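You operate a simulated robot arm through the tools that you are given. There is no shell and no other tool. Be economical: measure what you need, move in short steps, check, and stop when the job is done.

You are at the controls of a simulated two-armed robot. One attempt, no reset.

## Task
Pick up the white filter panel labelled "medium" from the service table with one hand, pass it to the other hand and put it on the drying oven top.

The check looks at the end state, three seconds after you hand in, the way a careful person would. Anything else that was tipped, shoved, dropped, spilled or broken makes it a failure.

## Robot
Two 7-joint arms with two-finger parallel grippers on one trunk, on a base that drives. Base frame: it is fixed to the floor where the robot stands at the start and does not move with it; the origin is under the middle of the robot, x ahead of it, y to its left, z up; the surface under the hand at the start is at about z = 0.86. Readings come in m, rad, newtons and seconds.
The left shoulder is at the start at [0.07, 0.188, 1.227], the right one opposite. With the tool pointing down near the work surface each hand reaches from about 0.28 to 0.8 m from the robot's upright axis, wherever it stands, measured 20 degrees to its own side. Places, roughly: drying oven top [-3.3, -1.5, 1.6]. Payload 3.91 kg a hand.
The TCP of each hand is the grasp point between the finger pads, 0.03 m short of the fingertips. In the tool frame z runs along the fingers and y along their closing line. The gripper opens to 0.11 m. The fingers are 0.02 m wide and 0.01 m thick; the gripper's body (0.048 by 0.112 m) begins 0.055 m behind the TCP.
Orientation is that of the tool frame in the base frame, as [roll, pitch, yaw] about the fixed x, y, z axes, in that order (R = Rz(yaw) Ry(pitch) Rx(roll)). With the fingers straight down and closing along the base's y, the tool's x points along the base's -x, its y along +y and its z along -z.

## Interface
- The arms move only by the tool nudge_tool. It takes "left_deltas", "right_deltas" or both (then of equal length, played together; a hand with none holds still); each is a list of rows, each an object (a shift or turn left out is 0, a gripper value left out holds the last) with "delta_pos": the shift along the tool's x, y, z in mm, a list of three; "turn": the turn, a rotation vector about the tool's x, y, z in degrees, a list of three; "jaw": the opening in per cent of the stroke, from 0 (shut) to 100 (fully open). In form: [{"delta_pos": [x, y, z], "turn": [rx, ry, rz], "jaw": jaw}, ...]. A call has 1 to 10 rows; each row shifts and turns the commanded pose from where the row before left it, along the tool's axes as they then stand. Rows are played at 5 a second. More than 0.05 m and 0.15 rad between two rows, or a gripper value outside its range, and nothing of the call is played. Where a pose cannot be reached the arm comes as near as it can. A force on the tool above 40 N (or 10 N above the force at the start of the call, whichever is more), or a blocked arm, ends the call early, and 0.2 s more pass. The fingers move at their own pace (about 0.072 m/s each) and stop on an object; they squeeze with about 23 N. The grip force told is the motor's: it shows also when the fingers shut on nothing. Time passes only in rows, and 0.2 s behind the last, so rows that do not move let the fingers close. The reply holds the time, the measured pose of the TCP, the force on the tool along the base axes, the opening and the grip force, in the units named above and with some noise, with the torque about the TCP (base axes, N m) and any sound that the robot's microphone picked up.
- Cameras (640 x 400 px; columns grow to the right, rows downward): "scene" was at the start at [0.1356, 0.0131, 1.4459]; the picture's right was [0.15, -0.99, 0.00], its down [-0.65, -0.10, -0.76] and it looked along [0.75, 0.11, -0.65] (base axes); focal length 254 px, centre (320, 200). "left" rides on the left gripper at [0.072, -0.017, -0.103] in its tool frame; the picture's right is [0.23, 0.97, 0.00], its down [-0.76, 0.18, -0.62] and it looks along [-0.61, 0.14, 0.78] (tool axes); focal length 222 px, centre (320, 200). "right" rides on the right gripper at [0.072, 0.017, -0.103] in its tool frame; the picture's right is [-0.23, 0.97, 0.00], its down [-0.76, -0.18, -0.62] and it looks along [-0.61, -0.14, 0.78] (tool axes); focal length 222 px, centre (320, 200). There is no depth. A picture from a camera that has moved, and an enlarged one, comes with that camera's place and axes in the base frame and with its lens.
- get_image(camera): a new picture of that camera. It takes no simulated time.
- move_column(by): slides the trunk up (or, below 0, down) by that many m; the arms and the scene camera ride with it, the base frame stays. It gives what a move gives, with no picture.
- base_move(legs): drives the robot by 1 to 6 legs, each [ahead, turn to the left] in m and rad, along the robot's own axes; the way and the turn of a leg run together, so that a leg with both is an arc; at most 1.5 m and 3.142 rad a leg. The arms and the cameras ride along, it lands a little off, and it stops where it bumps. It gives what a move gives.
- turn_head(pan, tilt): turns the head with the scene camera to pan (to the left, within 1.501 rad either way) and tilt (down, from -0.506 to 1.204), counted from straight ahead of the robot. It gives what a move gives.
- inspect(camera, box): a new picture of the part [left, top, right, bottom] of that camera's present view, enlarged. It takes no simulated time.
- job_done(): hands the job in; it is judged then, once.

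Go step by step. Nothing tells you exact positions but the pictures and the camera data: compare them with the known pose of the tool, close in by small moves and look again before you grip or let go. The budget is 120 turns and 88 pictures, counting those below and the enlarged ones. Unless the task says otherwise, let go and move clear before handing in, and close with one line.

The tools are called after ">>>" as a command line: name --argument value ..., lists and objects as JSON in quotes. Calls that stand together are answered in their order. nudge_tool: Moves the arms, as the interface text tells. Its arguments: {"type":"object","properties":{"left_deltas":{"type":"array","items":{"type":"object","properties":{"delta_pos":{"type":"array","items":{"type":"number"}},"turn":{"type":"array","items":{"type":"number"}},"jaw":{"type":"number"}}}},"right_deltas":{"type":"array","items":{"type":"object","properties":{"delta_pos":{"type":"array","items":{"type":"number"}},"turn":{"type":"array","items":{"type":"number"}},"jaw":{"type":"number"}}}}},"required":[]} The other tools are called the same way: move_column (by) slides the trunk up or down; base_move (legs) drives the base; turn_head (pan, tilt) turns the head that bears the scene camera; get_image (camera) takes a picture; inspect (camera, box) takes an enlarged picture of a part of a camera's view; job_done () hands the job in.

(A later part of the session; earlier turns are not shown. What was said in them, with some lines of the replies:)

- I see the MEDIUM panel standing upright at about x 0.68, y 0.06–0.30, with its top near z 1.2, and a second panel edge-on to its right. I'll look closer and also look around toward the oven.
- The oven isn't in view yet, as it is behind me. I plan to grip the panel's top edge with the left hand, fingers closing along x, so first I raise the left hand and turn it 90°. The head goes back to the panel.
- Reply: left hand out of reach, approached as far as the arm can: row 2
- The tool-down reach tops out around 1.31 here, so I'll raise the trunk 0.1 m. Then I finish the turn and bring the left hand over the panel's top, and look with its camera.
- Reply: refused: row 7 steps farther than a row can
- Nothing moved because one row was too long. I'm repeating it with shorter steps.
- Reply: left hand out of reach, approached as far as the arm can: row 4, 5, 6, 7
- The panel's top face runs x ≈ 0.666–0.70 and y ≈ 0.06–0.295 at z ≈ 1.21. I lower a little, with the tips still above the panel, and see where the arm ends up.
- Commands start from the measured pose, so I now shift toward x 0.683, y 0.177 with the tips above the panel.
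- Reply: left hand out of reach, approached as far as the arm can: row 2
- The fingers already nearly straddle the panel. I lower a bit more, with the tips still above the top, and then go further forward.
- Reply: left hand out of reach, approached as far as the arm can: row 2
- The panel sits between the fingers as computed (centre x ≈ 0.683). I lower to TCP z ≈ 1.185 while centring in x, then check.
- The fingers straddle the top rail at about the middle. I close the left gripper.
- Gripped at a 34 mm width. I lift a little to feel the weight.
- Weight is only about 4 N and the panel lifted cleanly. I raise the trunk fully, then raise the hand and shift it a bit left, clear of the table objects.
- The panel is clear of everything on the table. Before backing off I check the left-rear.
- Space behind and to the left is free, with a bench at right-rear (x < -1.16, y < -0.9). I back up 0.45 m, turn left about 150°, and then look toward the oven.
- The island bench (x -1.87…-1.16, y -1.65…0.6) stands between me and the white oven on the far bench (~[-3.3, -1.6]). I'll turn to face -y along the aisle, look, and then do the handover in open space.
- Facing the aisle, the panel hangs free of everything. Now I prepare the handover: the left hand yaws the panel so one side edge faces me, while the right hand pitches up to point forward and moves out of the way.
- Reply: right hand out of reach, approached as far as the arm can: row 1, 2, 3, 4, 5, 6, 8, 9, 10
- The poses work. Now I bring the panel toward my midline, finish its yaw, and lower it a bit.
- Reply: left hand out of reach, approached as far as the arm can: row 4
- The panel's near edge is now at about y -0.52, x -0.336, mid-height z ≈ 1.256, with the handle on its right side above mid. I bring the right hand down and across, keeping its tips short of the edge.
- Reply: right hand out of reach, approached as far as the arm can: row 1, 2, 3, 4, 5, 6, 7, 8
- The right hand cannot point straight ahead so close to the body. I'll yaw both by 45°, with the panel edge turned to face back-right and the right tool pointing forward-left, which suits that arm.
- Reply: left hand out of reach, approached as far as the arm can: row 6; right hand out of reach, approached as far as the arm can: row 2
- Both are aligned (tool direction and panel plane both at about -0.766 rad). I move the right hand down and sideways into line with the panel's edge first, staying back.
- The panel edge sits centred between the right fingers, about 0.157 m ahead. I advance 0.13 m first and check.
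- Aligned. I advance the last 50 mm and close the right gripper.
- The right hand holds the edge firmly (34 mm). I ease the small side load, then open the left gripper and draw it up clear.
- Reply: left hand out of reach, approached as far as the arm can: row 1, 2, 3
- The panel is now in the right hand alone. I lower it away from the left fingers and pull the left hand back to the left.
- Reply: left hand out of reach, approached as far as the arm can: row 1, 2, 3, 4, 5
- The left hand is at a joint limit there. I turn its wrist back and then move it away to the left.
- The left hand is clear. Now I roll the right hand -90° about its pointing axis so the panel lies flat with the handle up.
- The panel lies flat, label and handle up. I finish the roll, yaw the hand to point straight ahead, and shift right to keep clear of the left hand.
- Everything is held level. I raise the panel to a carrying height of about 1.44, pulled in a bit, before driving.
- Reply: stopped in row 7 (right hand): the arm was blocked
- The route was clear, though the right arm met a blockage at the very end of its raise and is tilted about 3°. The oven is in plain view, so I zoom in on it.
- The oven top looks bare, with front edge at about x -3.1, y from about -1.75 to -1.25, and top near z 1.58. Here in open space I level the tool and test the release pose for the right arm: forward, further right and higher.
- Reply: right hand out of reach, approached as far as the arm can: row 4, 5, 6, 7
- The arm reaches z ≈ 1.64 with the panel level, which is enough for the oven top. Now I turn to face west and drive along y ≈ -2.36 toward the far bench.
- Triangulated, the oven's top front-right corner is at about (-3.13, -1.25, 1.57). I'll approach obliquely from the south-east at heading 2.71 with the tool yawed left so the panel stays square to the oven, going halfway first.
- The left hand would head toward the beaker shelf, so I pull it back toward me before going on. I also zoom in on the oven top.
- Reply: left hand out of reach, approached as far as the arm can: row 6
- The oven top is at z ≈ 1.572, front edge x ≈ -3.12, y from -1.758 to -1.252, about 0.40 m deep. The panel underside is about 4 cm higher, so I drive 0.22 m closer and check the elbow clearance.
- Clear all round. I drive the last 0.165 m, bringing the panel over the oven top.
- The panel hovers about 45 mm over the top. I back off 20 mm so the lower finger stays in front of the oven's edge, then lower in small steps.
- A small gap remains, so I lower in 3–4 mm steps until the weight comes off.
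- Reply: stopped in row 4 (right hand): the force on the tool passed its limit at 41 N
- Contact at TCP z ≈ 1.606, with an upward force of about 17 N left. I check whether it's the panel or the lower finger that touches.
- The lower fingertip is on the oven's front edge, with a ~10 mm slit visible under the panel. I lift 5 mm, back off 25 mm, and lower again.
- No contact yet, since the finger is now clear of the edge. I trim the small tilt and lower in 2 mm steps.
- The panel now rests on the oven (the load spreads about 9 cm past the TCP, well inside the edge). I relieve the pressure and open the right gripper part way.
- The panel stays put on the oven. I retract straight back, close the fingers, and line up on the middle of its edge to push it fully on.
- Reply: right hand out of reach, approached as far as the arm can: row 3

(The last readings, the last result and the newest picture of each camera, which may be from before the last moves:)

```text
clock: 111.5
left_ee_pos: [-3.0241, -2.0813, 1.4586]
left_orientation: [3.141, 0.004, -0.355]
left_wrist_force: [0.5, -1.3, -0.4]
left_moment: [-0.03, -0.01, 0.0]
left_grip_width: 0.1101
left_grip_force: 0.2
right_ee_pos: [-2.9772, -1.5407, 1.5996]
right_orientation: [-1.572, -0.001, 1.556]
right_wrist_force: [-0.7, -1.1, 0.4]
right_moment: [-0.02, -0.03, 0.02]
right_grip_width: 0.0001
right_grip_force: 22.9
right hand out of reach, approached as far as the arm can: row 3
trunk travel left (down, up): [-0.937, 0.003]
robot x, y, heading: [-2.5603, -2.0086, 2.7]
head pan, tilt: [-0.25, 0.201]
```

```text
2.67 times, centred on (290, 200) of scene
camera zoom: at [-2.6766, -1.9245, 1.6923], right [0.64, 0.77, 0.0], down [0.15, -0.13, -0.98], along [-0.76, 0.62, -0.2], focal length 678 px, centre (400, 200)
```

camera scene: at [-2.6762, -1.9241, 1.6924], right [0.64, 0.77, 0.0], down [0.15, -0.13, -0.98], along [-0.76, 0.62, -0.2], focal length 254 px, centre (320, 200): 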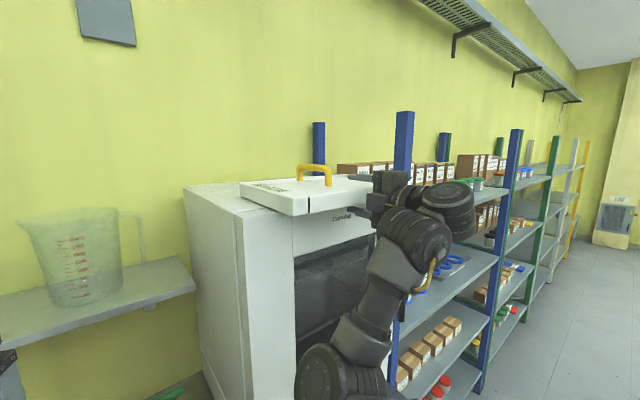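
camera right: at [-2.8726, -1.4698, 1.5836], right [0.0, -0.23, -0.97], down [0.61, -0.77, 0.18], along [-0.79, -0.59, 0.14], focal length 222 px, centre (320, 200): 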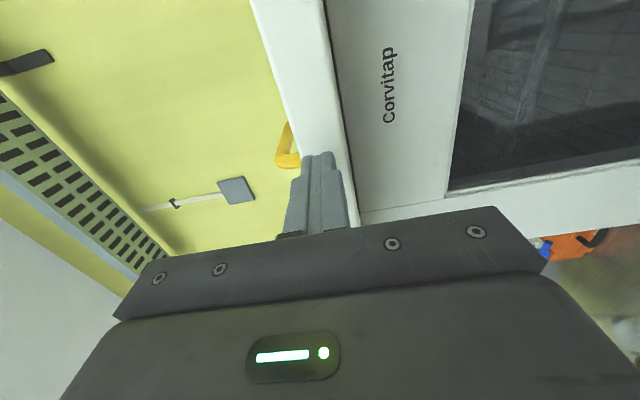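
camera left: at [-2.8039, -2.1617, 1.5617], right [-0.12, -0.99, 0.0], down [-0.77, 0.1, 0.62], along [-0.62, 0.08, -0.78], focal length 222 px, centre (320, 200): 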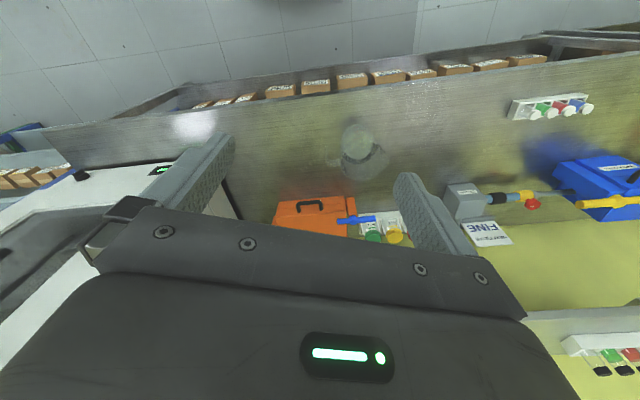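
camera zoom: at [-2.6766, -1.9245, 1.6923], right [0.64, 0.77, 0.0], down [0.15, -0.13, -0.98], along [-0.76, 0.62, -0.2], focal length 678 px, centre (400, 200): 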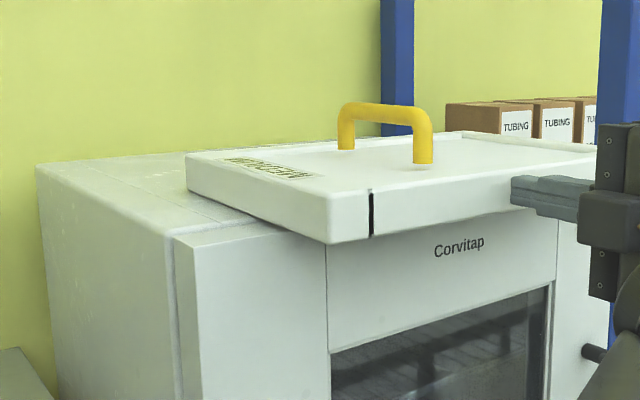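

The closed fingertips are right at the panel's edge. I push forward gently 60 mm and check that it slides straight.

>>> nudge_tool --right_deltas '[{"delta_pos": [0, 0, 12]}, {"delta_pos": [0, 0, 16]}, {"delta_pos": [0, 0, 16]}, {"delta_pos": [0, 0, 16]}, {}]'

>>> inspect --camera "scene" --box '[170, 130, 410, 270]'

```text
clock: 112.7
left_ee_pos: [-3.025, -2.08, 1.4597]
left_orientation: [3.142, 0.004, -0.357]
left_wrist_force: [-0.2, 0.9, -0.6]
left_moment: [0.0, -0.01, -0.02]
left_grip_width: 0.1105
left_grip_force: 0.1
right_ee_pos: [-3.0383, -1.5405, 1.5977]
right_orientation: [-1.57, 0.002, 1.555]
right_wrist_force: [0.1, 0.0, 0.2]
right_moment: [0.01, 0.02, 0.01]
right_grip_width: 0.0
right_grip_force: 22.9
trunk travel left (down, up): [-0.937, 0.003]
robot x, y, heading: [-2.559, -2.0073, 2.706]
head pan, tilt: [-0.25, 0.201]
```

```text
2.67 times, centred on (290, 200) of scene
camera zoom: at [-2.676, -1.9239, 1.6924], right [0.64, 0.77, 0.0], down [0.15, -0.13, -0.98], along [-0.76, 0.62, -0.2], focal length 678 px, centre (400, 200)
```

zoom: 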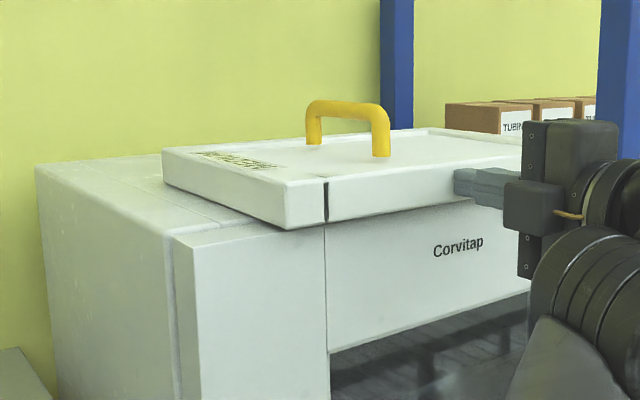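

It slides straight. I push another 62 mm in small rows.

>>> nudge_tool --right_deltas '[{"delta_pos": [0, -1, 16]}, {"delta_pos": [0, 0, 16]}, {"delta_pos": [0, 0, 15]}, {"delta_pos": [0, 0, 15]}, {}]'

>>> inspect --camera "scene" --box '[170, 130, 410, 270]'

>>> get_image --camera "right"

```text
clock: 113.9
left_ee_pos: [-3.0251, -2.0808, 1.4586]
left_orientation: [3.14, 0.002, -0.356]
left_wrist_force: [-0.9, -0.4, -0.9]
left_moment: [0.04, -0.02, -0.01]
left_grip_width: 0.1102
left_grip_force: 0.1
right_ee_pos: [-3.0889, -1.5422, 1.6035]
right_orientation: [-1.575, 0.003, 1.553]
right_wrist_force: [0.3, 0.1, -0.7]
right_moment: [-0.02, -0.01, -0.02]
right_grip_width: 0.0
right_grip_force: 23.3
right hand out of reach, approached as far as the arm can: row 4
trunk travel left (down, up): [-0.937, 0.003]
robot x, y, heading: [-2.5614, -2.008, 2.702]
head pan, tilt: [-0.25, 0.201]
```

```text
2.67 times, centred on (290, 200) of scene
camera zoom: at [-2.6763, -1.9241, 1.6924], right [0.64, 0.77, 0.0], down [0.15, -0.13, -0.98], along [-0.76, 0.62, -0.2], focal length 678 px, centre (400, 200)
```

zoom: 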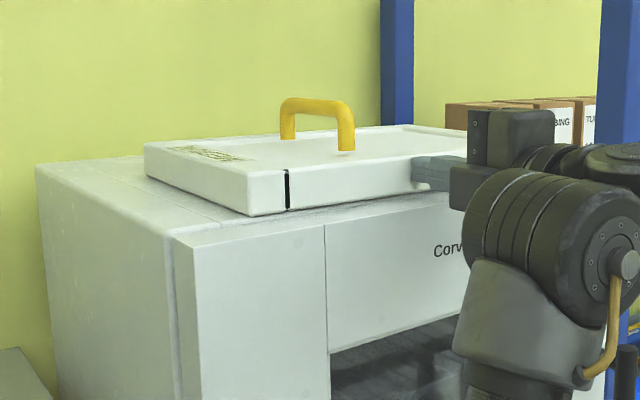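

```text
25 pictures are left
camera right: at [-2.9833, -1.4712, 1.5868], right [0.0, -0.23, -0.97], down [0.61, -0.77, 0.18], along [-0.79, -0.59, 0.14], focal length 222 px, centre (320, 200)
```

right: 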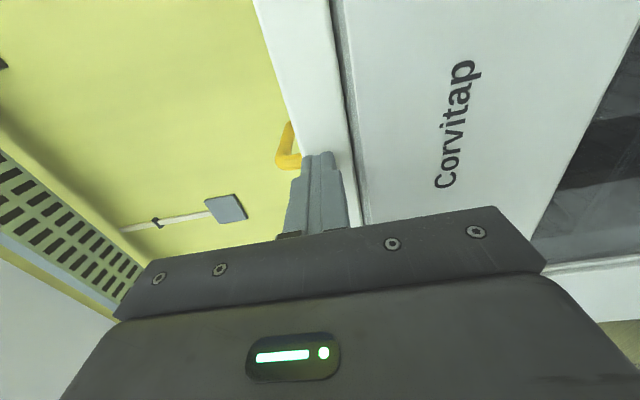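

The panel now lies wholly on the oven top, a few centimetres in from the front edge. I withdraw the hand and back the base off, then take a last look.

>>> nudge_tool --right_deltas '[{"delta_pos": [0, 0, -25]}, {"delta_pos": [0, 0, -30]}, {}]'

>>> base_move --legs '[[-0.3, 0]]'

>>> turn_head --pan 0.0 --tilt 0.3

>>> get_image --camera "scene"

```text
clock: 114.7
left_ee_pos: [-3.025, -2.0814, 1.4599]
left_orientation: [3.141, 0.003, -0.356]
left_wrist_force: [1.0, 0.2, 0.6]
left_moment: [0.0, 0.0, 0.0]
left_grip_width: 0.1098
left_grip_force: 0.1
right_ee_pos: [-3.0342, -1.5437, 1.6048]
right_orientation: [-1.572, -0.002, 1.556]
right_wrist_force: [0.4, 0.6, 0.2]
right_moment: [-0.05, 0.0, -0.03]
right_grip_width: 0.0
right_grip_force: 22.7
trunk travel left (down, up): [-0.937, 0.003]
robot x, y, heading: [-2.5624, -2.0037, 2.701]
head pan, tilt: [-0.25, 0.201]
```

```text
clock: 116.8
left_ee_pos: [-2.7568, -2.2083, 1.4588]
left_orientation: [-3.141, 0.001, -0.361]
left_wrist_force: [0.4, 0.5, 0.0]
left_moment: [-0.04, -0.02, -0.03]
left_grip_width: 0.1098
left_grip_force: 0.0
right_ee_pos: [-2.7625, -1.6681, 1.6032]
right_orientation: [-1.573, 0.002, 1.55]
right_wrist_force: [-0.2, 0.0, -0.8]
right_moment: [0.03, 0.01, 0.01]
right_grip_width: 0.0001
right_grip_force: 23.3
trunk travel left (down, up): [-0.937, 0.003]
robot x, y, heading: [-2.2894, -2.1365, 2.691]
head pan, tilt: [-0.25, 0.201]
```

```text
clock: 117.5
left_ee_pos: [-2.7524, -2.209, 1.4587]
left_orientation: [-3.141, 0.004, -0.362]
left_wrist_force: [-0.4, -0.1, 0.1]
left_moment: [-0.01, -0.01, 0.01]
left_grip_width: 0.1098
left_grip_force: 0.1
right_ee_pos: [-2.7583, -1.6697, 1.6056]
right_orientation: [-1.572, 0.004, 1.549]
right_wrist_force: [-1.4, 0.2, -1.1]
right_moment: [0.03, -0.02, -0.04]
right_grip_width: 0.0001
right_grip_force: 22.8
trunk travel left (down, up): [-0.937, 0.003]
robot x, y, heading: [-2.2883, -2.1384, 2.696]
head pan, tilt: [0.0, 0.3]
```

```text
24 pictures are left
camera scene: at [-2.4156, -2.0727, 1.6831], right [0.43, 0.9, 0.0], down [0.27, -0.13, -0.96], along [-0.86, 0.41, -0.3], focal length 254 px, centre (320, 200)
```

scene: 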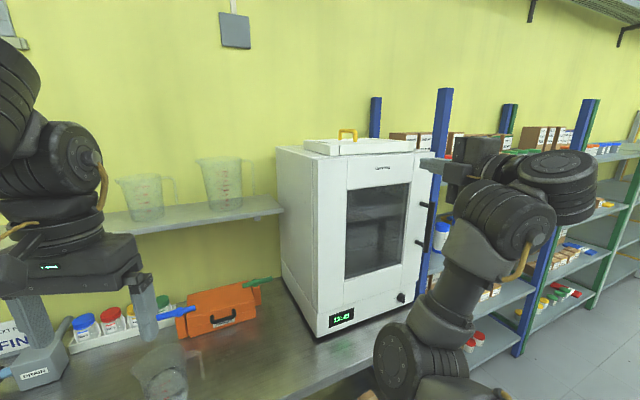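

The panel lies flat and stable on the oven top with both hands clear, and nothing around it was disturbed. I'm handing in.

>>> job_done

```text
The job is handed in.
```

The "medium" filter panel was picked up with the left hand, passed to the right hand, and now lies flat, label and handle up, wholly on the drying oven top.
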